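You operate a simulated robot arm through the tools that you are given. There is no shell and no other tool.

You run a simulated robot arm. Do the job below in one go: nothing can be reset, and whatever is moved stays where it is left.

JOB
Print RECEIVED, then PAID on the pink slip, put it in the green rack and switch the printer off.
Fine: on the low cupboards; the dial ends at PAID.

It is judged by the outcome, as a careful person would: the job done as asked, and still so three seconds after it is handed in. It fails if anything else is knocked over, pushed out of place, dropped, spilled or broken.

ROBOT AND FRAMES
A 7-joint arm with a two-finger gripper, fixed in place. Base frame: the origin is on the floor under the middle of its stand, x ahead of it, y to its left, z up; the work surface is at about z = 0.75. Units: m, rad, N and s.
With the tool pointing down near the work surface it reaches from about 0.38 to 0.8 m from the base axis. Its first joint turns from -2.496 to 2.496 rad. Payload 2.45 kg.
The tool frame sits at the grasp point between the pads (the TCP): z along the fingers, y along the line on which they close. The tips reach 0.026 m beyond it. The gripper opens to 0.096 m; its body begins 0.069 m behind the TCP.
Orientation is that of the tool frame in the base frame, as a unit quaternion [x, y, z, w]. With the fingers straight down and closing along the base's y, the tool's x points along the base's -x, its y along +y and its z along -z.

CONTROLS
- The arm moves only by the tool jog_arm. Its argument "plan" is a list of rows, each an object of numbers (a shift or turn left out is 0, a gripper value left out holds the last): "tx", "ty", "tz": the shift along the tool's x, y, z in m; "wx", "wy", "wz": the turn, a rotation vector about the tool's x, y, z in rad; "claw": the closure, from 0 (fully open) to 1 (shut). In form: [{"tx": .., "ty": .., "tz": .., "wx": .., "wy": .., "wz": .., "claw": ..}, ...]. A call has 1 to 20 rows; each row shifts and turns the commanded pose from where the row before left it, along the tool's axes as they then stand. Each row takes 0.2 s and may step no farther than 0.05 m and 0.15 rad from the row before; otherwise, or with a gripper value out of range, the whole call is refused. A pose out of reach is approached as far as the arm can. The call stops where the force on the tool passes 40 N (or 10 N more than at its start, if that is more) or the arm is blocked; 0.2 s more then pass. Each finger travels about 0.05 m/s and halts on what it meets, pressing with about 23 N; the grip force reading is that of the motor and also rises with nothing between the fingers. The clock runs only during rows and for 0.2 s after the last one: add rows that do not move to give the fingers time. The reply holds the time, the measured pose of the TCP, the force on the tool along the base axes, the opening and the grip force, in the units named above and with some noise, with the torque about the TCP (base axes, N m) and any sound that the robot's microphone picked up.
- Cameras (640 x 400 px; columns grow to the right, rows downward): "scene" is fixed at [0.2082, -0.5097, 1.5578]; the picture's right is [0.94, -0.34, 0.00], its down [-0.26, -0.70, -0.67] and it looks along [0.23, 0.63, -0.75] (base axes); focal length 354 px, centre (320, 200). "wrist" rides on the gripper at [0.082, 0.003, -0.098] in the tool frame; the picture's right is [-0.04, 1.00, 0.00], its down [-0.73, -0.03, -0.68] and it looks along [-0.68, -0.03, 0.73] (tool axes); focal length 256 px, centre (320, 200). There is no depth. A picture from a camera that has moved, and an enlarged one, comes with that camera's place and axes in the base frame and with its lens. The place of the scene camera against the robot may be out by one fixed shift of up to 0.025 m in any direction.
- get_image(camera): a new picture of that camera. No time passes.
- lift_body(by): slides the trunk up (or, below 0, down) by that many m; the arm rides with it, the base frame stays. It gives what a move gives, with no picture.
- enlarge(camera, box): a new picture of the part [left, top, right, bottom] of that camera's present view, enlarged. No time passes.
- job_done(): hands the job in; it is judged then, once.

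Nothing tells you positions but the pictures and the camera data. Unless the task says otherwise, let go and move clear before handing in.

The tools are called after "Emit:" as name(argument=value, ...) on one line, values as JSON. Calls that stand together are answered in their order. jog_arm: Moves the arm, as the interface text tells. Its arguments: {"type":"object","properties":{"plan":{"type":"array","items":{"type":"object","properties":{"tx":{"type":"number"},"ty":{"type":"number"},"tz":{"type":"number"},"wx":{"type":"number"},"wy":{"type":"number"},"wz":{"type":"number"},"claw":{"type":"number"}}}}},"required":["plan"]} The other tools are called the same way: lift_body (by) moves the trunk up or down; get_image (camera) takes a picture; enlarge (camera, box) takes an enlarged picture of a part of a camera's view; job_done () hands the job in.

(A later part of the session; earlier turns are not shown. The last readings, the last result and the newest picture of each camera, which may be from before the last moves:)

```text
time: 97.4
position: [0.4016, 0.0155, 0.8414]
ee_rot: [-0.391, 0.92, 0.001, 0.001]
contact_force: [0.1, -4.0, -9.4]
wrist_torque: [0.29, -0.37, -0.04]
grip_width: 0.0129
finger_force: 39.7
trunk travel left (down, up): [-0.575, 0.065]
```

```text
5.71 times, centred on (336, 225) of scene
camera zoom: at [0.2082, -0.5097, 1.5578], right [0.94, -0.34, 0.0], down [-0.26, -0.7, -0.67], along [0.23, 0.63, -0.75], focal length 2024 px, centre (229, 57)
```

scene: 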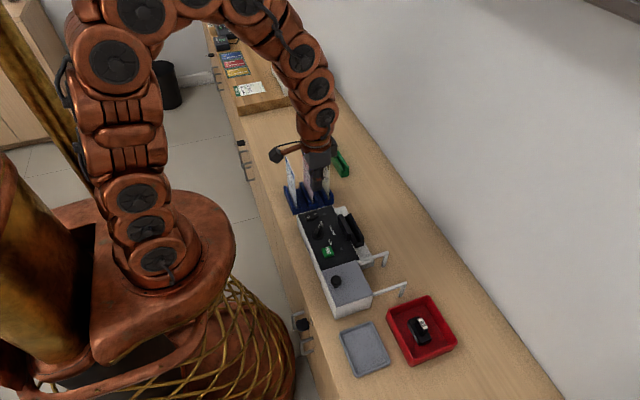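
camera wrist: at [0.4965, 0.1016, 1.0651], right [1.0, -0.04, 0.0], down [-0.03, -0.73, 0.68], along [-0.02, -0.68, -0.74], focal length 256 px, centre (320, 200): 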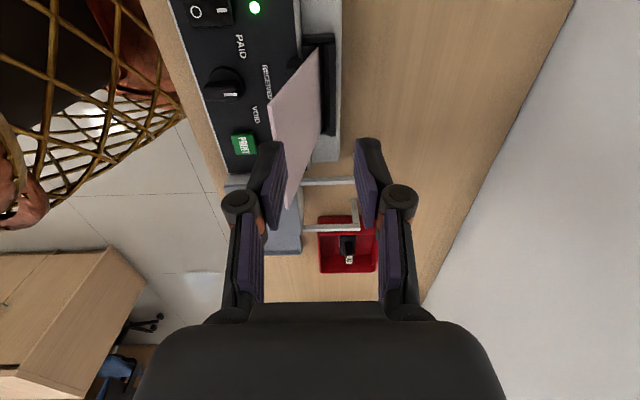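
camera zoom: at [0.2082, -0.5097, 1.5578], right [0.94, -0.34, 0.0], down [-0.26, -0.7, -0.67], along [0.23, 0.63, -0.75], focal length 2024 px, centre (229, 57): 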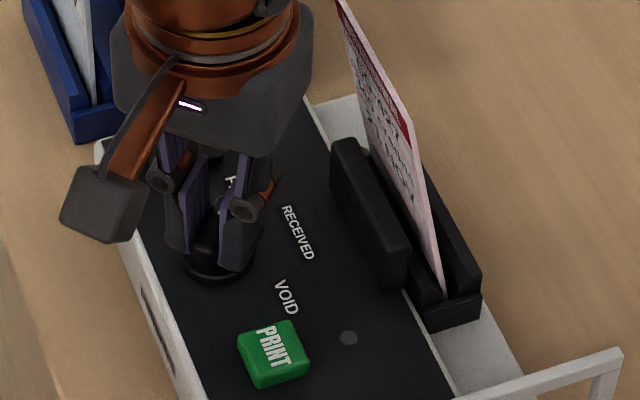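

Emit:
jog_arm(plan=[{"wz": -0.05}, {"wz": -0.03}, {}, {}])

Emit:
jog_arm(plan=[{"claw": 0.8}, {"claw": 0.6}, {}, {}, {"tz": -0.03}, {"tz": -0.04}, {"tz": -0.03}, {}, {}])

Emit:
enlarge(camera="wrist", box=[200, 20, 440, 170])

Emit:
enlarge(camera="scene", box=[280, 190, 392, 260])

```text
time: 98.4
position: [0.4014, 0.0158, 0.8415]
ee_rot: [-0.426, 0.905, 0.001, 0.001]
contact_force: [4.6, -2.1, -14.6]
wrist_torque: [0.25, -0.36, -0.36]
grip_width: 0.0128
finger_force: 39.7
trunk travel left (down, up): [-0.575, 0.065]
```

```text
time: 100.4
position: [0.4019, 0.0132, 0.9419]
ee_rot: [-0.427, 0.904, 0.0, 0.0]
contact_force: [0.3, 0.1, 0.4]
wrist_torque: [0.01, 0.01, 0.0]
grip_width: 0.0384
finger_force: 0.0
trunk travel left (down, up): [-0.575, 0.065]
```

```text
2.67 times, centred on (320, 95) of wrist
camera zoom: at [0.3461, -0.0464, 1.0401], right [-0.75, 0.67, 0.0], down [0.49, 0.55, 0.68], along [0.45, 0.51, -0.73], focal length 683 px, centre (320, 480)
```

zoom: 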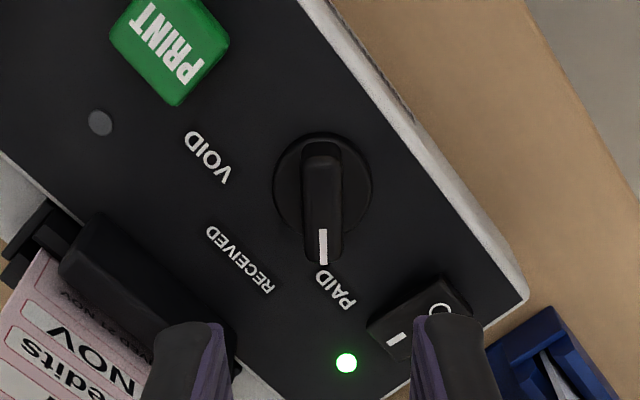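

```text
5.71 times, centred on (336, 225) of scene
camera zoom: at [0.2082, -0.5097, 1.5578], right [0.94, -0.34, 0.0], down [-0.26, -0.7, -0.67], along [0.23, 0.63, -0.75], focal length 2024 px, centre (229, 57)
```

zoom: 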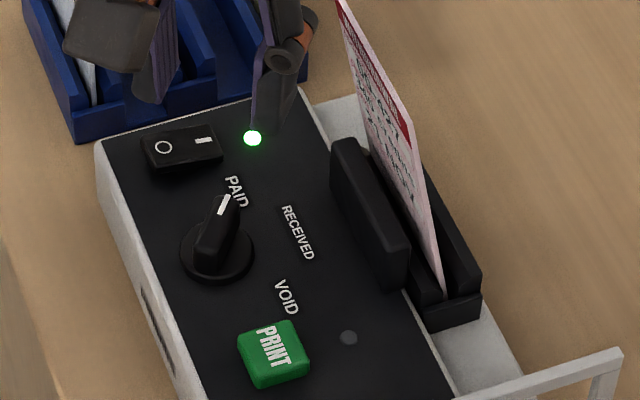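

The dial is at PAID. Next is PRINT again: turn back to straight, shut the fingers, and move over the button.

Emit:
jog_arm(plan=[{"wz": 0.1255, "claw": 1}, {"wz": 0.1255}, {"wz": 0.1255}, {"wz": 0.1255}, {"wz": 0.1255}, {"wz": 0.1255}, {"wz": 0.1255}, {"ty": -0.03, "tx": -0.002}, {"ty": -0.029}, {}, {"tz": 0.03}, {"tz": 0.03}, {"tz": 0.02}, {}, {}])

Emit:
get_image(camera="wrist")

Emit:
enlarge(camera="wrist", box=[240, 60, 400, 160])

Emit:
enlarge(camera="scene", box=[280, 190, 392, 260])

```text
time: 103.6
position: [0.4042, -0.0422, 0.8617]
ee_rot: [-0.001, 1.0, 0.001, 0.001]
contact_force: [0.6, 0.5, -0.2]
wrist_torque: [0.02, -0.01, -0.01]
grip_width: 0.0001
finger_force: 23.0
trunk travel left (down, up): [-0.575, 0.065]
```

```text
taken
camera wrist: at [0.3201, -0.0386, 0.9602], right [0.04, 1.0, 0.0], down [0.73, -0.03, 0.68], along [0.68, -0.02, -0.73], focal length 256 px, centre (320, 200)
```

wrist: 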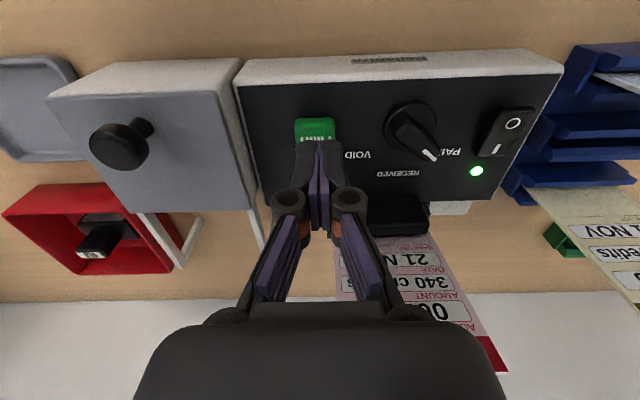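

```text
4.00 times, centred on (320, 110) of wrist
camera zoom: at [0.3201, -0.0386, 0.9602], right [0.04, 1.0, 0.0], down [0.73, -0.03, 0.68], along [0.68, -0.02, -0.73], focal length 1024 px, centre (320, 560)
```

zoom: 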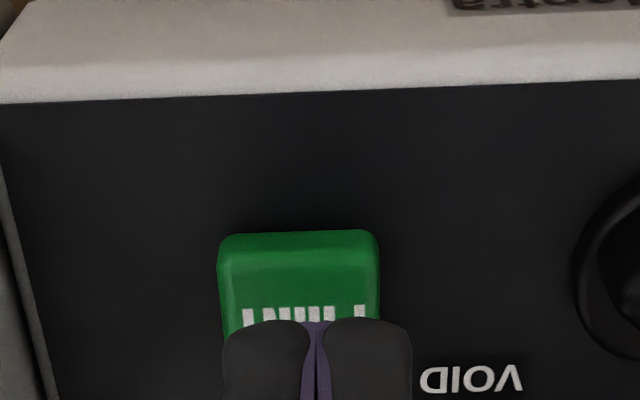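

```text
5.71 times, centred on (336, 225) of scene
camera zoom: at [0.2082, -0.5097, 1.5578], right [0.94, -0.34, 0.0], down [-0.26, -0.7, -0.67], along [0.23, 0.63, -0.75], focal length 2024 px, centre (229, 57)
```

zoom: 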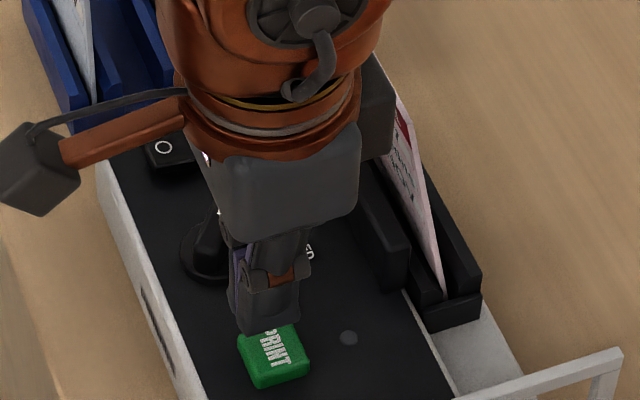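

The tips need 4 mm more toward −y. I'll also press 5 mm nearer to me, to keep the hand's back housing clear of the leaning slip.

Emit:
jog_arm(plan=[{"tx": 0.005, "ty": -0.004}, {}, {"tz": 0.008}, {"tz": 0.006}, {}, {}])

Emit:
enlarge(camera="scene", box=[280, 190, 392, 260])

Emit:
get_image(camera="wrist")

```text
time: 105.0
position: [0.3978, -0.0459, 0.8474]
ee_rot: [-0.001, 1.0, 0.0, 0.001]
contact_force: [1.0, -0.7, -0.5]
wrist_torque: [-0.03, 0.01, -0.02]
grip_width: 0.0001
finger_force: 23.1
trunk travel left (down, up): [-0.575, 0.065]
```

```text
5.71 times, centred on (336, 225) of scene
camera zoom: at [0.2082, -0.5097, 1.5578], right [0.94, -0.34, 0.0], down [-0.26, -0.7, -0.67], along [0.23, 0.63, -0.75], focal length 2024 px, centre (229, 57)
```

zoom: 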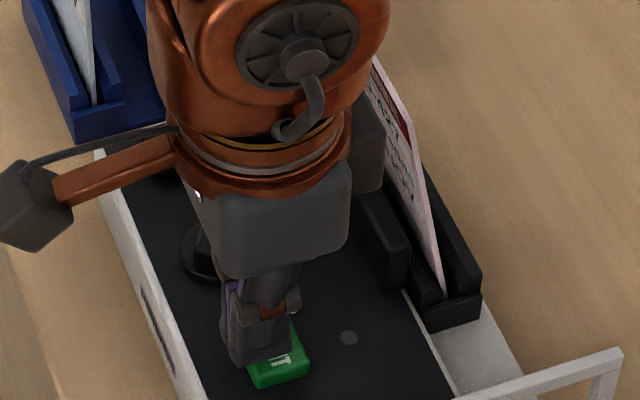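

```text
taken
camera wrist: at [0.315, -0.0433, 0.9458], right [0.04, 1.0, 0.0], down [0.73, -0.03, 0.68], along [0.68, -0.02, -0.73], focal length 256 px, centre (320, 200)
```

wrist: 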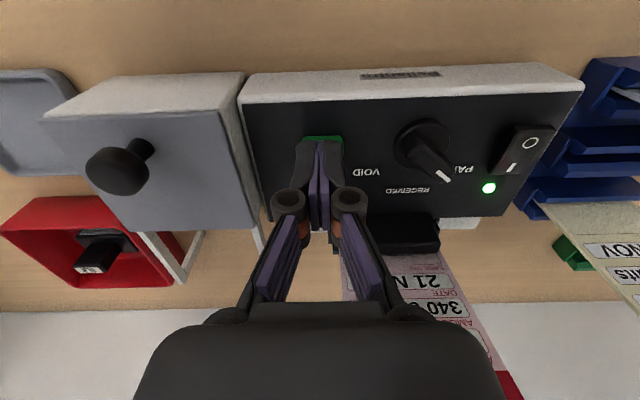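

Emit:
jog_arm(plan=[{"tz": 0.005}, {"tz": 0.004}, {"tz": 0.002}, {}])

Emit:
jog_arm(plan=[{"tz": 0.001}, {}])

```text
time: 106.0
position: [0.3995, -0.0475, 0.8363]
ee_rot: [-0.002, 1.0, 0.001, 0.0]
contact_force: [0.3, 0.4, 0.1]
wrist_torque: [0.01, -0.05, 0.02]
grip_width: 0.006
finger_force: 28.2
trunk travel left (down, up): [-0.575, 0.065]
```

```text
time: 106.6
position: [0.3995, -0.0476, 0.8355]
ee_rot: [-0.002, 1.0, 0.0, 0.001]
contact_force: [0.6, 0.2, 0.0]
wrist_torque: [0.0, 0.04, -0.01]
grip_width: 0.006
finger_force: 28.6
trunk travel left (down, up): [-0.575, 0.065]
```

Emit:
jog_arm(plan=[{"tz": 0.001}, {}])

Emit:
jog_arm(plan=[{"tz": 0.001}, {}])

```text
time: 107.2
position: [0.3972, -0.0479, 0.8347]
ee_rot: [-0.002, 1.0, 0.001, 0.001]
contact_force: [0.7, 0.1, 1.2]
wrist_torque: [-0.01, -0.02, 0.03]
grip_width: 0.0062
finger_force: 28.5
trunk travel left (down, up): [-0.575, 0.065]
```

```text
time: 107.8
position: [0.3979, -0.0481, 0.8339]
ee_rot: [-0.002, 1.0, 0.001, 0.001]
contact_force: [-0.4, -0.1, 2.0]
wrist_torque: [0.02, -0.01, 0.02]
grip_width: 0.0059
finger_force: 28.1
trunk travel left (down, up): [-0.575, 0.065]
heard: click
```

A click again. I'll lift off and watch the amber lamp.

Emit:
enlarge(camera="scene", box=[280, 190, 392, 260])

Emit:
jog_arm(plan=[{"tz": -0.01}, {"tz": -0.03}, {"tz": -0.04}, {"tz": -0.04}, {}, {}, {}, {}, {}, {}, {}, {}, {}])

Emit:
enlarge(camera="scene", box=[280, 190, 392, 260])

```text
5.71 times, centred on (336, 225) of scene
camera zoom: at [0.2082, -0.5097, 1.5578], right [0.94, -0.34, 0.0], down [-0.26, -0.7, -0.67], along [0.23, 0.63, -0.75], focal length 2024 px, centre (229, 57)
```

zoom: 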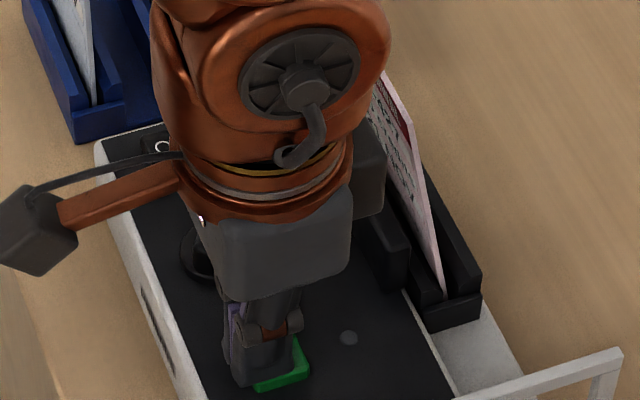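

```text
time: 110.6
position: [0.3962, -0.0445, 0.9527]
ee_rot: [-0.002, 1.0, 0.0, 0.001]
contact_force: [-0.4, 0.5, -0.5]
wrist_torque: [0.01, 0.05, -0.01]
grip_width: 0.0
finger_force: 28.5
trunk travel left (down, up): [-0.575, 0.065]
```

```text
5.71 times, centred on (336, 225) of scene
camera zoom: at [0.2082, -0.5097, 1.5578], right [0.94, -0.34, 0.0], down [-0.26, -0.7, -0.67], along [0.23, 0.63, -0.75], focal length 2024 px, centre (229, 57)
```

zoom: 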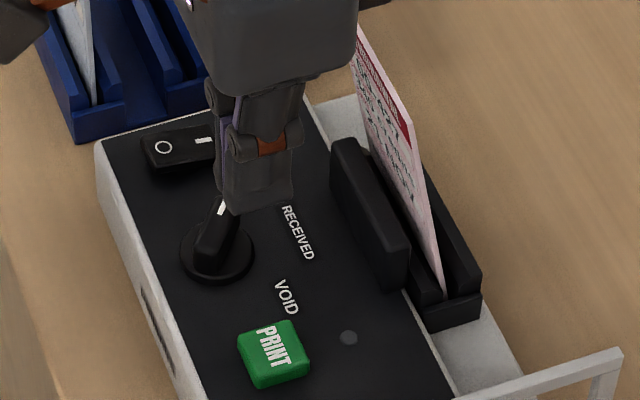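

The amber lamp didn't light this time, so PAID may not have printed, perhaps because the slip leans too far in the slot. I'll re-grip it, lift it, and look.

Emit:
jog_arm(plan=[{"tz": -0.04}, {"tz": -0.04}, {"wz": 0.1428, "claw": 0.2}, {"wz": 0.1428}, {"wz": 0.1428}, {"wz": 0.1428}, {"wz": 0.1428}, {"wz": 0.1428}, {"wz": 0.1428}, {"wz": 0.1428}, {"wz": 0.1428}, {"wz": 0.1428}, {"wz": 0.1428}, {"ty": 0.04, "tx": 0.02}, {"ty": 0.04, "tx": 0.02}, {"ty": 0.018, "tx": 0.008}, {}, {}])

Emit:
get_image(camera="wrist")

Emit:
enlarge(camera="wrist", box=[240, 0, 400, 160])

Emit:
enlarge(camera="scene", box=[320, 180, 384, 250])

```text
time: 114.4
position: [0.4971, 0.0013, 1.0339]
ee_rot: [0.706, 0.708, 0.002, 0.0]
contact_force: [0.3, -0.7, -0.1]
wrist_torque: [-0.01, 0.03, 0.03]
grip_width: 0.0768
finger_force: 0.1
trunk travel left (down, up): [-0.575, 0.065]
```

```text
taken
camera wrist: at [0.4987, 0.0827, 1.1327], right [1.0, -0.04, 0.0], down [-0.03, -0.73, 0.68], along [-0.02, -0.68, -0.74], focal length 256 px, centre (320, 200)
```

wrist: 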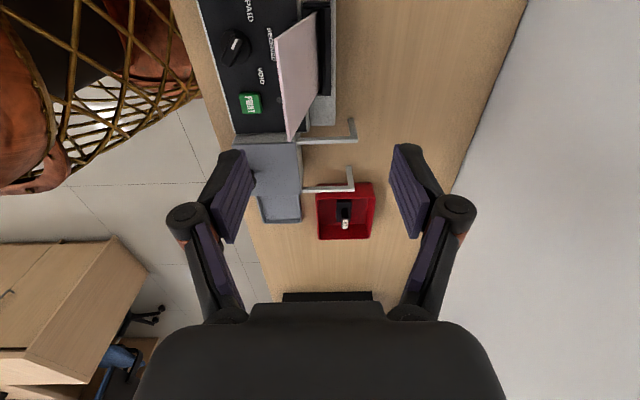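

```text
2.50 times, centred on (320, 80) of wrist
camera zoom: at [0.4987, 0.0827, 1.1327], right [1.0, -0.04, 0.0], down [-0.03, -0.73, 0.68], along [-0.02, -0.68, -0.74], focal length 640 px, centre (320, 500)
```

zoom: 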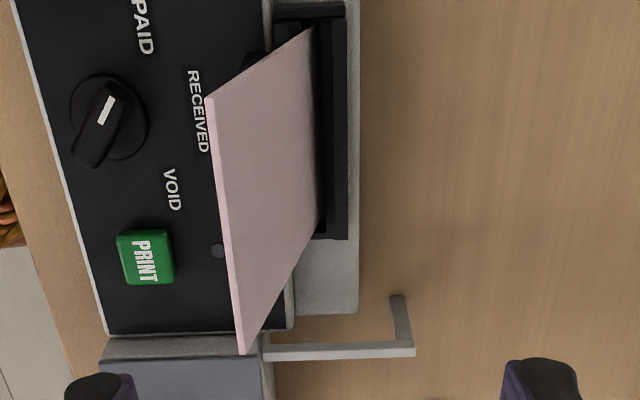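

```text
5.71 times, centred on (352, 215) of scene
camera zoom: at [0.2082, -0.5097, 1.5578], right [0.94, -0.34, 0.0], down [-0.26, -0.7, -0.67], along [0.23, 0.63, -0.75], focal length 2024 px, centre (137, 114)
```

zoom: 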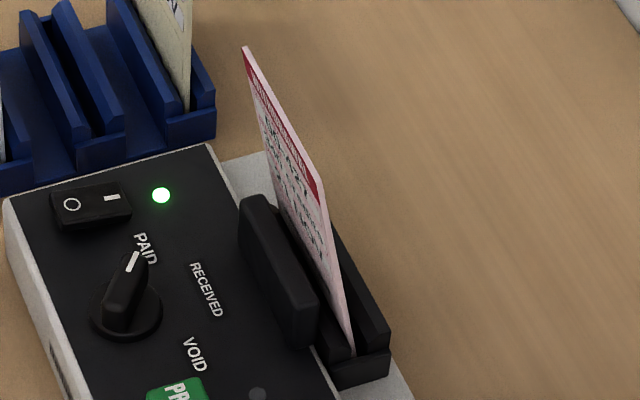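

Emit:
jog_arm(plan=[{"ty": -0.002}, {"tz": 0.04}, {"tz": 0.04}, {"tz": 0.03}, {"tz": 0.012}, {}, {}])

Emit:
enlarge(camera="wrist", box=[200, 60, 440, 210])

Emit:
enlarge(camera="scene", box=[310, 160, 390, 230])

```text
time: 116.0
position: [0.4953, -0.0006, 0.9114]
ee_rot: [0.706, 0.709, 0.001, 0.0]
contact_force: [0.3, -0.2, 0.3]
wrist_torque: [-0.01, -0.03, 0.03]
grip_width: 0.0766
finger_force: 0.0
trunk travel left (down, up): [-0.575, 0.065]
```

```text
2.67 times, centred on (320, 135) of wrist
camera zoom: at [0.4959, 0.0814, 1.0093], right [1.0, -0.04, 0.0], down [-0.03, -0.73, 0.68], along [-0.02, -0.68, -0.74], focal length 683 px, centre (320, 373)
```

zoom: 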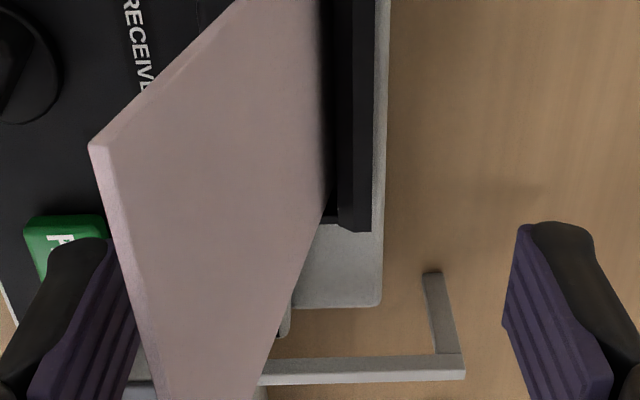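

```text
5.71 times, centred on (350, 195) of scene
camera zoom: at [0.2082, -0.5097, 1.5578], right [0.94, -0.34, 0.0], down [-0.26, -0.7, -0.67], along [0.23, 0.63, -0.75], focal length 2024 px, centre (149, 229)
```

zoom: 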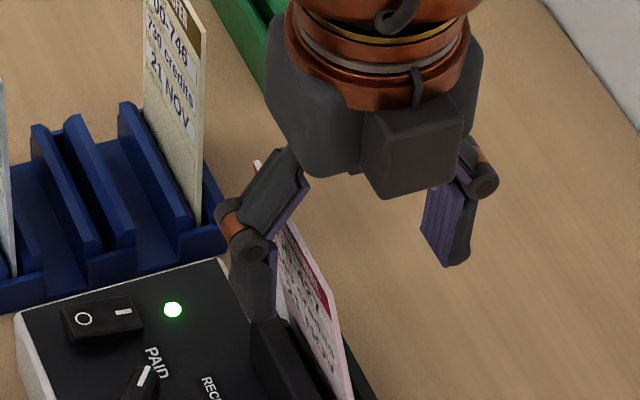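

Emit:
jog_arm(plan=[{"tz": 0.006}, {}, {"claw": 0.35}, {"claw": 0.5}, {"claw": 0.6}, {"claw": 0.7}, {"claw": 0.8}, {"claw": 0.9}, {"claw": 1.0}, {}, {}, {}])

Emit:
enlarge(camera="wrist", box=[200, 60, 440, 210])

Emit:
jog_arm(plan=[{"tz": -0.01}, {"tz": -0.02}, {"tz": -0.03}, {"tz": -0.03}, {}, {}])

Emit:
enlarge(camera="scene", box=[336, 180, 368, 220])

Emit:
get_image(camera="wrist")

```text
time: 118.6
position: [0.4937, -0.0006, 0.9052]
ee_rot: [0.706, 0.708, 0.002, 0.0]
contact_force: [-0.4, 0.7, -0.2]
wrist_torque: [0.0, -0.01, -0.01]
grip_width: 0.006
finger_force: 23.2
trunk travel left (down, up): [-0.575, 0.065]
```

```text
2.67 times, centred on (320, 135) of wrist
camera zoom: at [0.4959, 0.0818, 1.0037], right [1.0, -0.04, 0.0], down [-0.03, -0.73, 0.68], along [-0.02, -0.68, -0.74], focal length 683 px, centre (320, 373)
```

zoom: 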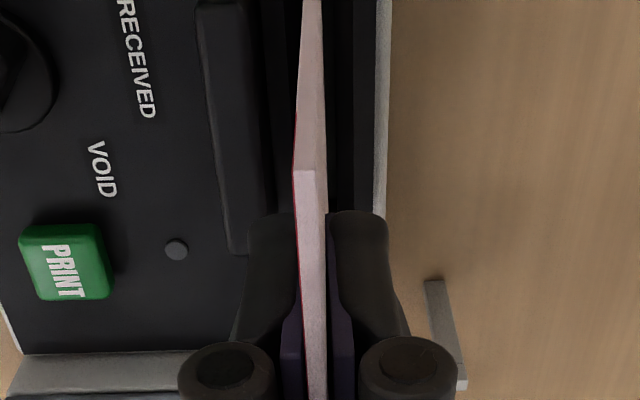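

```text
time: 120.0
position: [0.4933, 0.001, 0.9955]
ee_rot: [0.705, 0.709, 0.002, 0.0]
contact_force: [0.5, 0.0, 0.1]
wrist_torque: [0.01, 0.03, 0.02]
grip_width: 0.006
finger_force: 23.0
trunk travel left (down, up): [-0.575, 0.065]
```

```text
10.00 times, centred on (352, 200) of scene
camera zoom: at [0.2082, -0.5097, 1.5578], right [0.94, -0.34, 0.0], down [-0.26, -0.7, -0.67], along [0.23, 0.63, -0.75], focal length 3543 px, centre (0, 200)
```

zoom: 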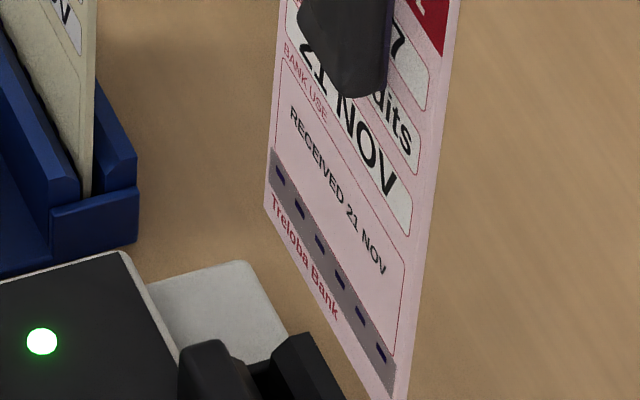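

```text
taken
camera wrist: at [0.4949, 0.0825, 1.0945], right [1.0, -0.04, 0.0], down [-0.03, -0.73, 0.68], along [-0.02, -0.68, -0.74], focal length 256 px, centre (320, 200)
```

wrist: 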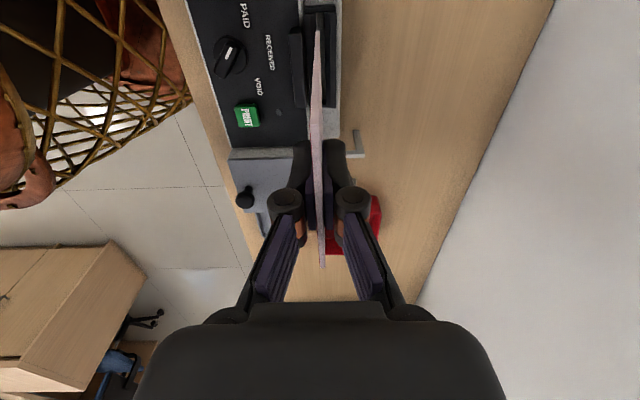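

Confirmed: only RECEIVED is on the slip, so the second press printed nothing, most likely because the slip leaned too far. I'll reinsert it and release it closer to upright. First an alignment check.

Emit:
enlarge(camera="wrist", box=[270, 0, 366, 60])

Emit:
enlarge(camera="wrist", box=[280, 100, 360, 280])

Emit:
enlarge(camera="scene", box=[290, 200, 370, 250])

```text
6.67 times, centred on (318, 30) of wrist
camera zoom: at [0.4949, 0.0825, 1.0945], right [1.0, -0.04, 0.0], down [-0.03, -0.73, 0.68], along [-0.02, -0.68, -0.74], focal length 1707 px, centre (333, 1333)
```

zoom: 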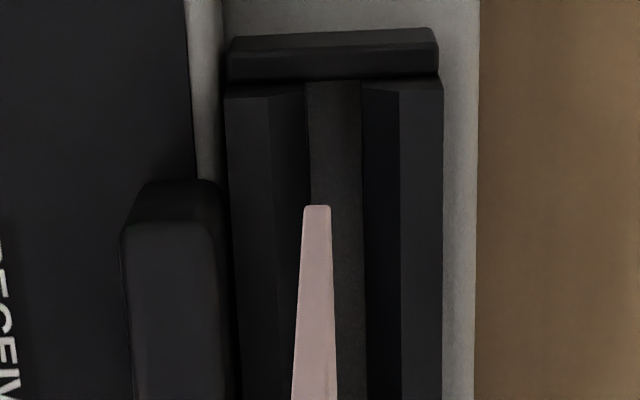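

```text
2.22 times, centred on (320, 190) of wrist
camera zoom: at [0.4949, 0.0825, 1.0945], right [1.0, -0.04, 0.0], down [-0.03, -0.73, 0.68], along [-0.02, -0.68, -0.74], focal length 569 px, centre (320, 222)
```

zoom: 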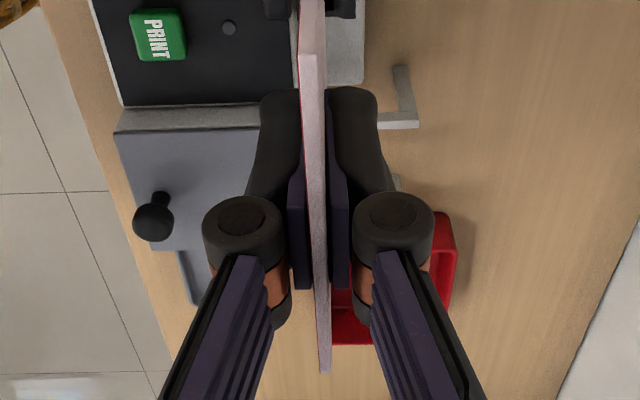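

```text
8.00 times, centred on (330, 225) of scene
camera zoom: at [0.2082, -0.5097, 1.5578], right [0.94, -0.34, 0.0], down [-0.26, -0.7, -0.67], along [0.23, 0.63, -0.75], focal length 2834 px, centre (240, 0)
```

zoom: 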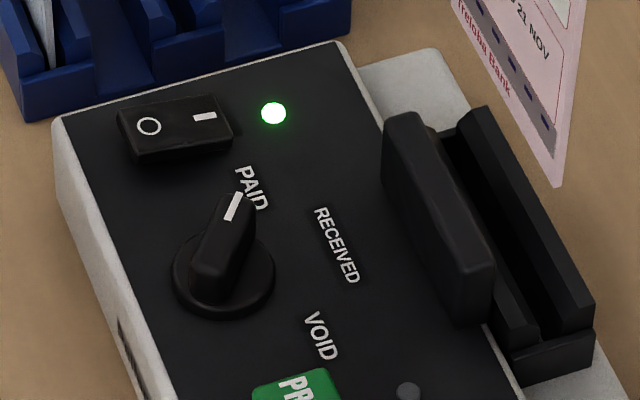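

The dial looks exactly as at the start (PAID), so the lean was the likely cause. Shifting 2 mm in −y and 2.5 mm in +x, then lowering in stages.

Emit:
jog_arm(plan=[{"tx": -0.0019, "ty": 0.0025}, {"tz": 0.02}, {"tz": 0.02}, {}, {}])

Emit:
enlarge(camera="wrist", box=[270, 0, 366, 60])

Emit:
enlarge(camera="scene", box=[336, 218, 376, 248])

```text
time: 121.2
position: [0.4962, -0.0019, 0.9555]
ee_rot: [0.706, 0.708, 0.001, -0.001]
contact_force: [-0.7, 1.0, -0.4]
wrist_torque: [0.01, -0.01, 0.0]
grip_width: 0.0058
finger_force: 23.4
trunk travel left (down, up): [-0.575, 0.065]
```

```text
6.67 times, centred on (318, 30) of wrist
camera zoom: at [0.4984, 0.0803, 1.054], right [1.0, -0.04, 0.0], down [-0.03, -0.73, 0.68], along [-0.02, -0.68, -0.74], focal length 1707 px, centre (333, 1333)
```

zoom: 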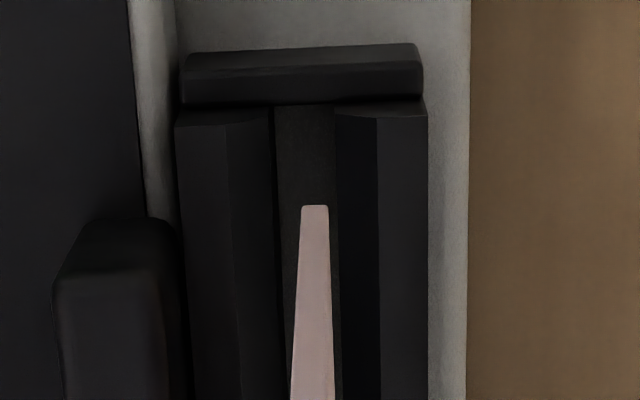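

```text
13.33 times, centred on (356, 233) of scene
camera zoom: at [0.2082, -0.5097, 1.5578], right [0.94, -0.34, 0.0], down [-0.26, -0.7, -0.67], along [0.23, 0.63, -0.75], focal length 4724 px, centre (-160, -240)
```

zoom: 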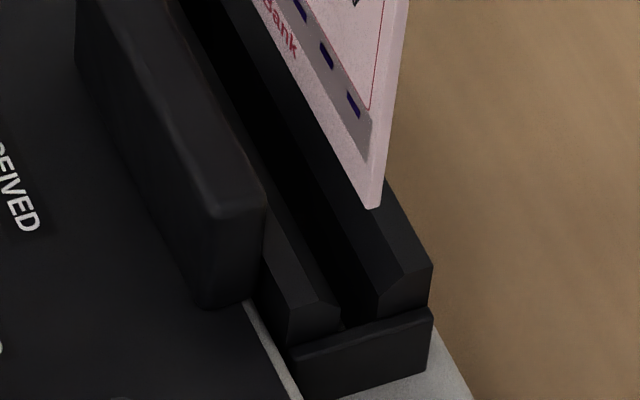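

Emit:
jog_arm(plan=[{"ty": -0.0012}, {"tz": 0.01}, {"tz": 0.01}, {"tz": 0.01}, {}, {}])

Emit:
enlarge(camera="wrist", box=[270, 0, 366, 60])

Emit:
enlarge(camera="scene", box=[336, 218, 376, 248])

```text
time: 122.6
position: [0.4953, -0.0025, 0.9262]
ee_rot: [0.705, 0.709, 0.001, 0.0]
contact_force: [-0.3, 0.4, 0.6]
wrist_torque: [-0.01, -0.02, 0.0]
grip_width: 0.0058
finger_force: 22.7
trunk travel left (down, up): [-0.575, 0.065]
```

```text
6.67 times, centred on (318, 30) of wrist
camera zoom: at [0.4976, 0.08, 1.0248], right [1.0, -0.04, 0.0], down [-0.03, -0.73, 0.68], along [-0.02, -0.68, -0.74], focal length 1707 px, centre (333, 1333)
```

zoom: 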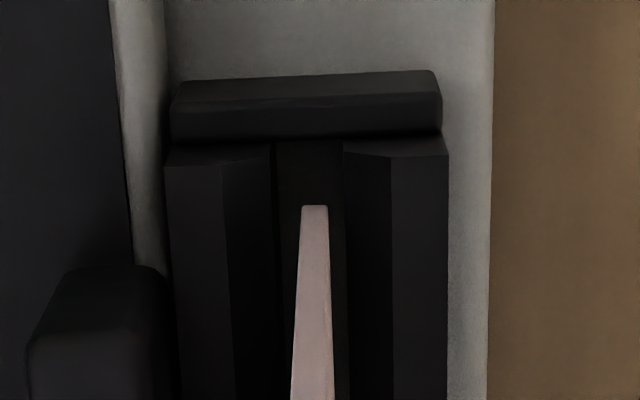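

```text
13.33 times, centred on (356, 233) of scene
camera zoom: at [0.2082, -0.5097, 1.5578], right [0.94, -0.34, 0.0], down [-0.26, -0.7, -0.67], along [0.23, 0.63, -0.75], focal length 4724 px, centre (-160, -240)
```

zoom: 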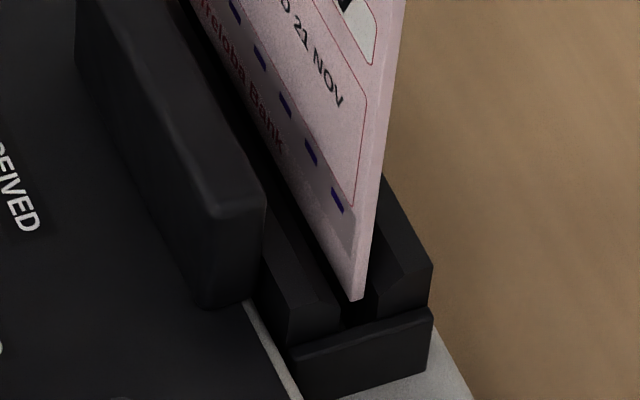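

Emit:
jog_arm(plan=[{"tz": 0.008}, {"tz": 0.006}, {"tz": 0.004}, {"tz": 0.002}, {"tz": 0.0015}, {}])

Emit:
enlarge(camera="wrist", box=[270, 0, 366, 60])

Emit:
enlarge(camera="scene", box=[336, 218, 376, 248])

```text
time: 124.0
position: [0.4958, -0.0024, 0.9053]
ee_rot: [0.706, 0.708, 0.001, 0.0]
contact_force: [0.3, 1.0, 9.0]
wrist_torque: [-0.02, 0.01, -0.01]
grip_width: 0.0058
finger_force: 22.8
trunk travel left (down, up): [-0.575, 0.065]
```

```text
6.67 times, centred on (318, 30) of wrist
camera zoom: at [0.4971, 0.0804, 1.0031], right [1.0, -0.04, 0.0], down [-0.03, -0.73, 0.68], along [-0.02, -0.68, -0.74], focal length 1707 px, centre (333, 1333)
```

zoom: 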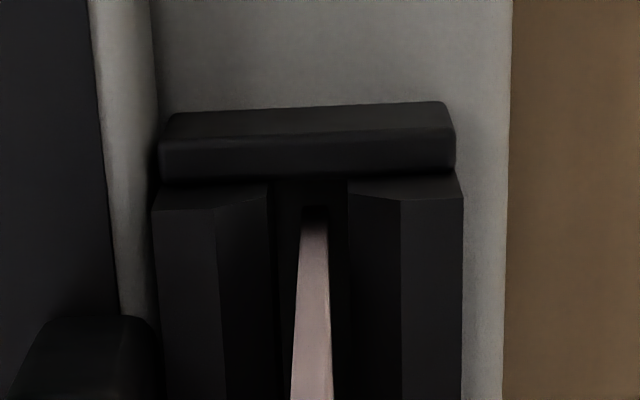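

```text
13.33 times, centred on (356, 233) of scene
camera zoom: at [0.2082, -0.5097, 1.5578], right [0.94, -0.34, 0.0], down [-0.26, -0.7, -0.67], along [0.23, 0.63, -0.75], focal length 4724 px, centre (-160, -240)
```

zoom: 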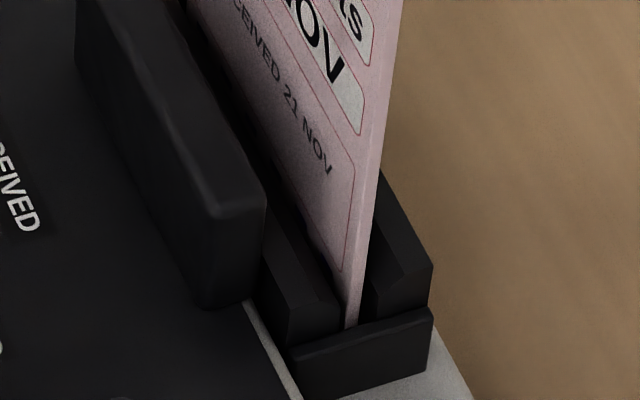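

The slip is fully seated. Before letting go, I'll tip it slightly (about 3.4°) toward the print head, with its foot staying put, so it settles gently instead of falling into a bigger lean.

Emit:
jog_arm(plan=[{"tz": -0.0006}, {"ty": -0.001}, {"wx": -0.02, "ty": -0.0025}, {"wx": -0.02, "ty": -0.0025}, {"wx": -0.02, "ty": -0.0025}, {}, {}])

Emit:
enlarge(camera="scene", box=[320, 180, 384, 250])

Emit:
enlarge(camera="wrist", box=[270, 0, 366, 60])

```text
time: 125.6
position: [0.4866, -0.0016, 0.9037]
ee_rot: [0.705, 0.708, 0.023, 0.021]
contact_force: [-0.1, -0.2, 0.6]
wrist_torque: [0.01, 0.0, 0.02]
grip_width: 0.0058
finger_force: 22.9
trunk travel left (down, up): [-0.575, 0.065]
```

```text
5.71 times, centred on (352, 215) of scene
camera zoom: at [0.2082, -0.5097, 1.5578], right [0.94, -0.34, 0.0], down [-0.26, -0.7, -0.67], along [0.23, 0.63, -0.75], focal length 2024 px, centre (137, 114)
```

zoom: 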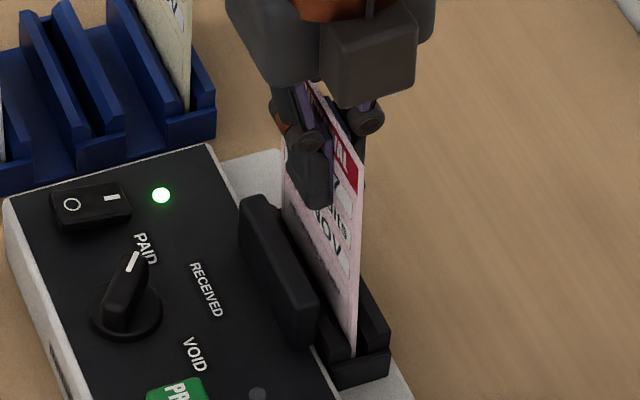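

```text
6.67 times, centred on (318, 30) of wrist
camera zoom: at [0.4829, 0.08, 1.0034], right [1.0, -0.04, 0.06], down [-0.07, -0.73, 0.67], along [0.02, -0.68, -0.74], focal length 1707 px, centre (333, 1333)
```

zoom: 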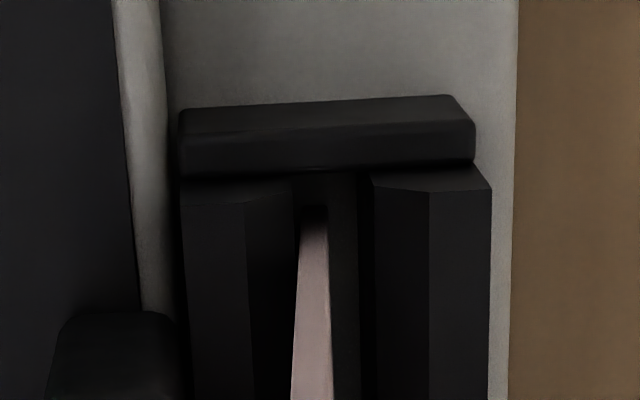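

Emit:
jog_arm(plan=[{"tz": 0.001}, {}, {"claw": 0.92}, {"claw": 0.86}, {"claw": 0.8}, {"claw": 0.7}, {"claw": 0.6}, {}, {}, {"tz": -0.02}, {"tz": -0.03}, {"tz": -0.03}, {}, {}])

Emit:
enlarge(camera="scene", box=[320, 180, 384, 250])

Emit:
get_image(camera="wrist")

```text
time: 128.6
position: [0.4827, 0.0004, 0.9835]
ee_rot: [0.706, 0.708, 0.022, 0.022]
contact_force: [0.1, 0.5, -0.4]
wrist_torque: [0.0, -0.01, -0.02]
grip_width: 0.0383
finger_force: 0.1
trunk travel left (down, up): [-0.575, 0.065]
```

```text
5.71 times, centred on (352, 215) of scene
camera zoom: at [0.2082, -0.5097, 1.5578], right [0.94, -0.34, 0.0], down [-0.26, -0.7, -0.67], along [0.23, 0.63, -0.75], focal length 2024 px, centre (137, 114)
```

zoom: 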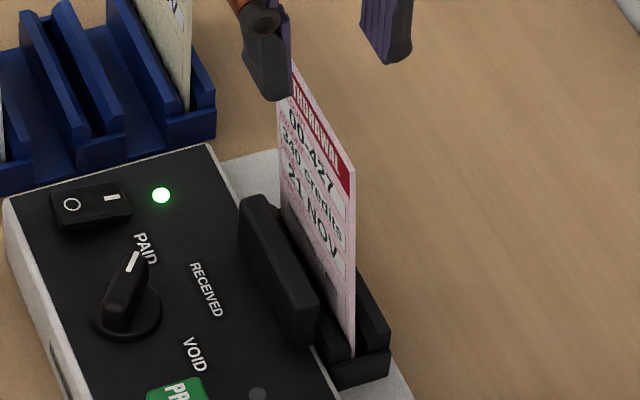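

```text
taken
camera wrist: at [0.4782, 0.0812, 1.0818], right [1.0, -0.04, 0.06], down [-0.07, -0.73, 0.67], along [0.02, -0.68, -0.74], focal length 256 px, centre (320, 200)
```

wrist: 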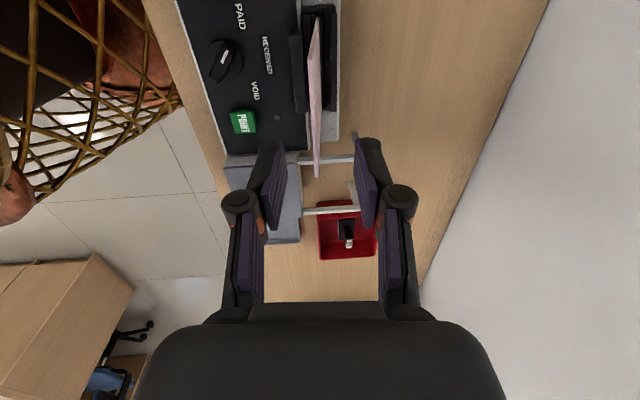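

The slip now stands almost upright in the slot. Going back to PRINT.

Emit:
jog_arm(plan=[{"wx": 0.06}, {"tz": -0.03}, {"tz": -0.03}, {"wz": -0.1428, "claw": 1}, {"wz": -0.1428}, {"wz": -0.1428}, {"wz": -0.1428}, {"wz": -0.1428}, {"wz": -0.1428}, {"wz": -0.1428}, {"wz": -0.1428}, {"wz": -0.1428}, {"wz": -0.1428}, {"wz": -0.1428}, {"tx": 0.04, "ty": -0.02}, {"tx": 0.03, "ty": -0.02}, {"tx": 0.0097, "ty": -0.0064}, {}, {}])

Emit:
jog_arm(plan=[{"tz": 0.04}, {"tz": 0.04}, {"tz": 0.04}, {"tz": 0.03}, {"tz": 0.025}, {}, {}])

Emit:
enlarge(camera="wrist", box=[240, 60, 400, 160])

Emit:
enlarge(camera="scene", box=[280, 190, 392, 260])

```text
time: 132.6
position: [0.4035, -0.048, 1.0411]
ee_rot: [-0.003, 1.0, 0.0, 0.0]
contact_force: [-0.4, 1.5, 0.7]
wrist_torque: [0.0, 0.01, 0.01]
grip_width: 0.0
finger_force: 23.0
trunk travel left (down, up): [-0.575, 0.065]
```

```text
time: 134.2
position: [0.4026, -0.0471, 0.8691]
ee_rot: [-0.002, 1.0, 0.002, 0.001]
contact_force: [0.4, 0.5, 0.0]
wrist_torque: [-0.03, 0.0, 0.03]
grip_width: 0.0001
finger_force: 22.5
trunk travel left (down, up): [-0.575, 0.065]
```

```text
4.00 times, centred on (320, 110) of wrist
camera zoom: at [0.3198, -0.0441, 0.9675], right [0.04, 1.0, 0.0], down [0.73, -0.03, 0.68], along [0.68, -0.02, -0.73], focal length 1024 px, centre (320, 560)
```

zoom: 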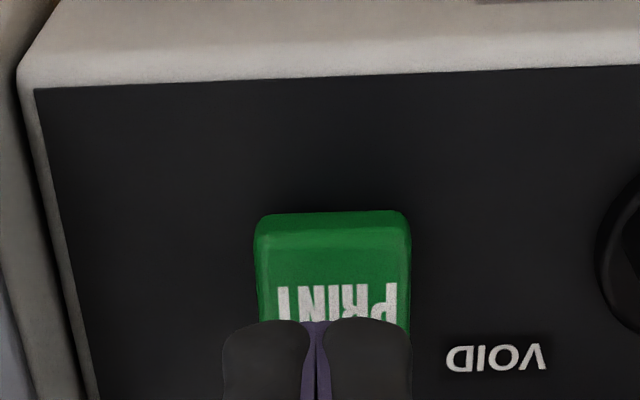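

```text
5.71 times, centred on (336, 225) of scene
camera zoom: at [0.2082, -0.5097, 1.5578], right [0.94, -0.34, 0.0], down [-0.26, -0.7, -0.67], along [0.23, 0.63, -0.75], focal length 2024 px, centre (229, 57)
```

zoom: 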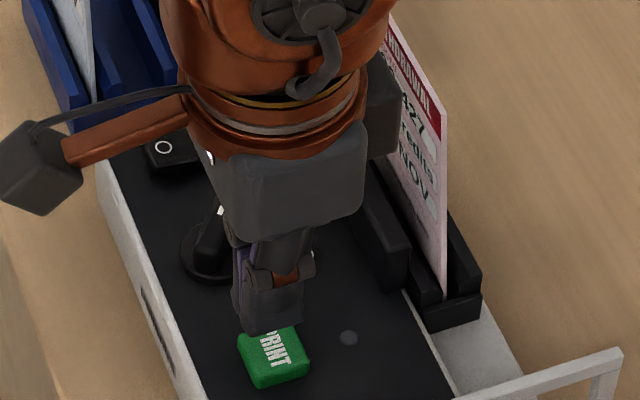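

Emit:
jog_arm(plan=[{"ty": 0.002, "tx": 0.001}, {"tz": 0.01}, {"tz": 0.01}, {"tz": 0.008}, {"tz": 0.004}, {"tz": 0.001}, {}])

Emit:
jog_arm(plan=[{"tz": 0.001}, {}])

```text
time: 135.8
position: [0.4017, -0.0451, 0.8361]
ee_rot: [-0.002, 1.0, 0.001, 0.002]
contact_force: [0.5, -0.8, 0.1]
wrist_torque: [0.0, -0.01, 0.04]
grip_width: 0.0061
finger_force: 28.8
trunk travel left (down, up): [-0.575, 0.065]
```

```text
time: 136.4
position: [0.4011, -0.0471, 0.8351]
ee_rot: [-0.001, 1.0, 0.0, 0.001]
contact_force: [-0.4, 0.5, 1.4]
wrist_torque: [0.0, -0.02, 0.01]
grip_width: 0.0058
finger_force: 28.6
trunk travel left (down, up): [-0.575, 0.065]
heard: click
```

Emit:
enlarge(camera="scene", box=[280, 190, 392, 260])

Emit:
jog_arm(plan=[{"tz": -0.01}, {"tz": -0.03}, {"tz": -0.04}, {"tz": -0.04}, {}])

Emit:
enlarge(camera="scene", box=[280, 190, 392, 260])

```text
5.71 times, centred on (336, 225) of scene
camera zoom: at [0.2082, -0.5097, 1.5578], right [0.94, -0.34, 0.0], down [-0.26, -0.7, -0.67], along [0.23, 0.63, -0.75], focal length 2024 px, centre (229, 57)
```

zoom: 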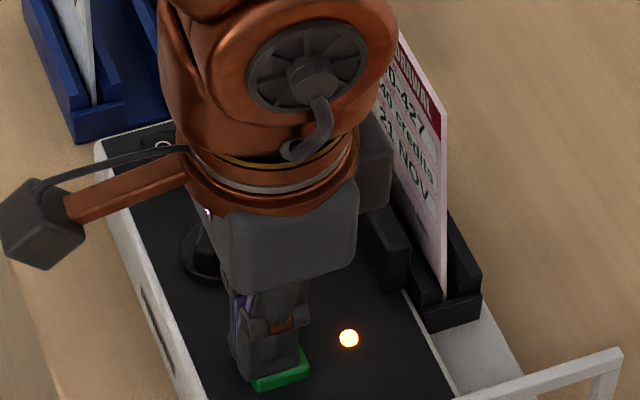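

```text
time: 137.6
position: [0.3996, -0.0459, 0.9568]
ee_rot: [-0.002, 1.0, 0.001, 0.0]
contact_force: [0.0, 0.4, -0.4]
wrist_torque: [-0.01, -0.02, -0.05]
grip_width: 0.0002
finger_force: 28.4
trunk travel left (down, up): [-0.575, 0.065]
```

```text
5.71 times, centred on (336, 225) of scene
camera zoom: at [0.2082, -0.5097, 1.5578], right [0.94, -0.34, 0.0], down [-0.26, -0.7, -0.67], along [0.23, 0.63, -0.75], focal length 2024 px, centre (229, 57)
```

zoom: 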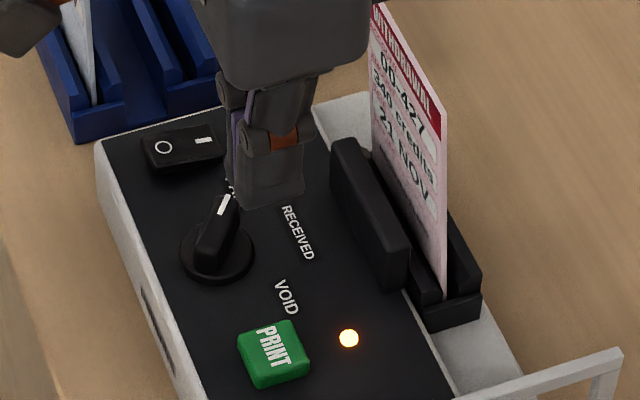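

The amber lamp lit this time, so it's printing PAID. I'll wait for it to finish, then go back for the slip.

Emit:
jog_arm(plan=[{"tz": -0.04}, {"tz": -0.04}, {"wz": 0.1428, "claw": 0.4}, {"wz": 0.1428}, {"wz": 0.1428}, {"wz": 0.1428}, {"wz": 0.1428}, {"wz": 0.1428}, {"wz": 0.1428}, {"wz": 0.1428}, {"wz": 0.1428}, {"wz": 0.1428}, {"wz": 0.1428}, {"ty": 0.035, "tx": 0.02}, {"ty": 0.035, "tx": 0.016}, {"ty": 0.023, "tx": 0.01}, {}, {}])

Emit:
get_image(camera="wrist")

Emit:
enlarge(camera="scene", box=[280, 190, 392, 260])

```text
time: 141.4
position: [0.4956, 0.0021, 1.0354]
ee_rot: [0.706, 0.708, 0.001, 0.0]
contact_force: [1.1, 0.1, 0.5]
wrist_torque: [-0.01, 0.01, -0.02]
grip_width: 0.0577
finger_force: 0.0
trunk travel left (down, up): [-0.575, 0.065]
```

```text
taken
camera wrist: at [0.4968, 0.0826, 1.1336], right [1.0, -0.04, 0.0], down [-0.03, -0.73, 0.68], along [-0.02, -0.68, -0.74], focal length 256 px, centre (320, 200)
```

wrist: 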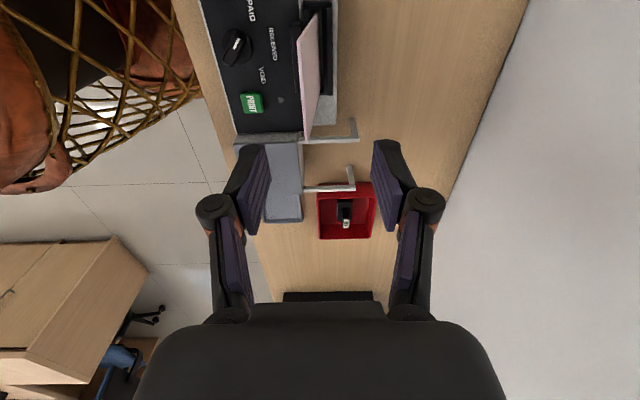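

```text
5.71 times, centred on (336, 225) of scene
camera zoom: at [0.2082, -0.5097, 1.5578], right [0.94, -0.34, 0.0], down [-0.26, -0.7, -0.67], along [0.23, 0.63, -0.75], focal length 2024 px, centre (229, 57)
```

zoom: 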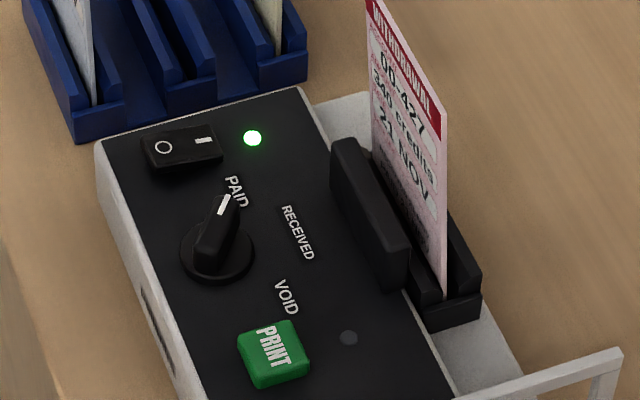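

Printing is finished. Going down to grip the slip.

Emit:
jog_arm(plan=[{"ty": -0.001}, {"tz": 0.04}, {"tz": 0.04}, {"tz": 0.03}, {"tz": 0.02}, {}, {"claw": 0.5}, {"claw": 0.6}, {"claw": 0.7}, {"claw": 0.8}, {"claw": 0.9}, {"claw": 1.0}, {}, {}, {}])

Emit:
enlarge(camera="wrist", box=[200, 60, 440, 210])

Emit:
jog_arm(plan=[{"tz": -0.01}, {"tz": -0.02}, {"tz": -0.03}, {"tz": -0.03}, {}, {}])

Emit:
enlarge(camera="scene", box=[336, 180, 368, 220])

```text
time: 144.6
position: [0.4925, -0.0002, 0.9034]
ee_rot: [0.706, 0.708, 0.001, -0.001]
contact_force: [-0.6, 0.1, 0.5]
wrist_torque: [-0.01, -0.03, -0.01]
grip_width: 0.0061
finger_force: 23.3
trunk travel left (down, up): [-0.575, 0.065]
```

```text
2.67 times, centred on (320, 135) of wrist
camera zoom: at [0.4938, 0.0825, 1.0034], right [1.0, -0.04, 0.0], down [-0.03, -0.73, 0.68], along [-0.02, -0.68, -0.74], focal length 683 px, centre (320, 373)
```

zoom: 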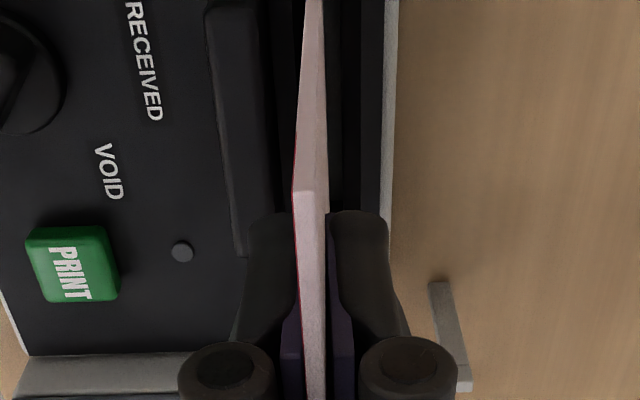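

```text
time: 146.0
position: [0.4928, -0.0008, 0.9964]
ee_rot: [0.706, 0.708, 0.002, 0.0]
contact_force: [-0.9, -0.2, -0.2]
wrist_torque: [0.04, -0.02, -0.01]
grip_width: 0.006
finger_force: 23.7
trunk travel left (down, up): [-0.575, 0.065]
```

```text
10.00 times, centred on (352, 200) of scene
camera zoom: at [0.2082, -0.5097, 1.5578], right [0.94, -0.34, 0.0], down [-0.26, -0.7, -0.67], along [0.23, 0.63, -0.75], focal length 3543 px, centre (0, 200)
```

zoom: 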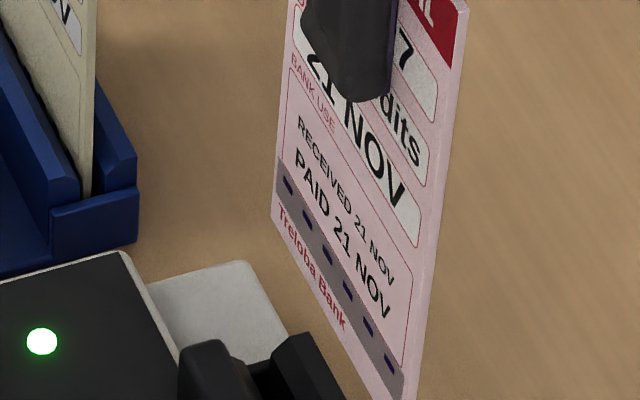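

The slip now reads "RECEIVED 21 NOV" then "PAID 21 NOV". I'll raise it, move out to x≈0.58, and carry it to the green rack.

Emit:
jog_arm(plan=[{"tz": -0.03}, {"tz": -0.03}, {"ty": 0.03}, {"ty": 0.03}, {"ty": 0.027}, {"tx": 0.04}, {"tx": 0.04}, {"tx": 0.04}, {"tx": 0.04}, {"tx": 0.04}, {"tx": 0.04}, {"tx": 0.04}, {}, {}])

Emit:
get_image(camera="wrist")

Emit:
get_image(camera="scene")

Emit:
enlarge(camera="wrist", box=[240, 0, 400, 100])

```text
time: 149.0
position: [0.5787, 0.2818, 1.0574]
ee_rot: [0.706, 0.708, 0.001, 0.001]
contact_force: [-0.2, 0.1, -0.3]
wrist_torque: [0.02, 0.01, -0.01]
grip_width: 0.0062
finger_force: 22.9
trunk travel left (down, up): [-0.575, 0.065]
```

```text
taken
camera wrist: at [0.58, 0.3624, 1.1558], right [1.0, -0.04, 0.0], down [-0.03, -0.73, 0.68], along [-0.02, -0.68, -0.74], focal length 256 px, centre (320, 200)
```

wrist: 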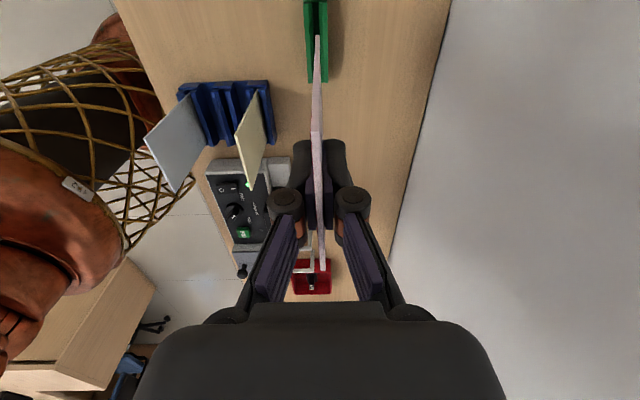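

```text
taken
```

scene: 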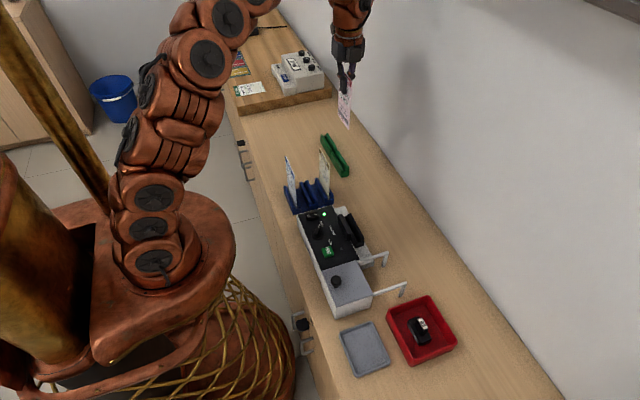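

```text
4.00 times, centred on (320, 50) of wrist
camera zoom: at [0.58, 0.3624, 1.1558], right [1.0, -0.04, 0.0], down [-0.03, -0.73, 0.68], along [-0.02, -0.68, -0.74], focal length 1024 px, centre (320, 800)
```

zoom: 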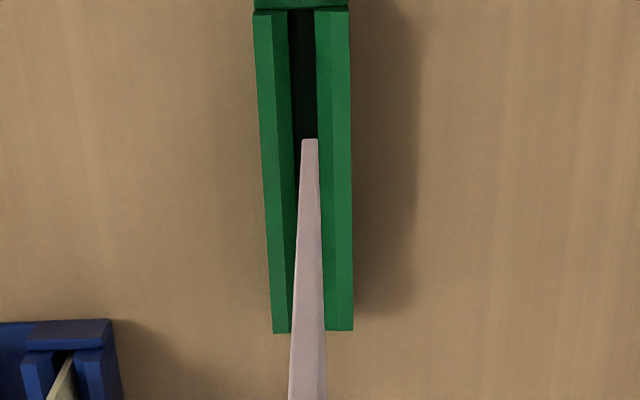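

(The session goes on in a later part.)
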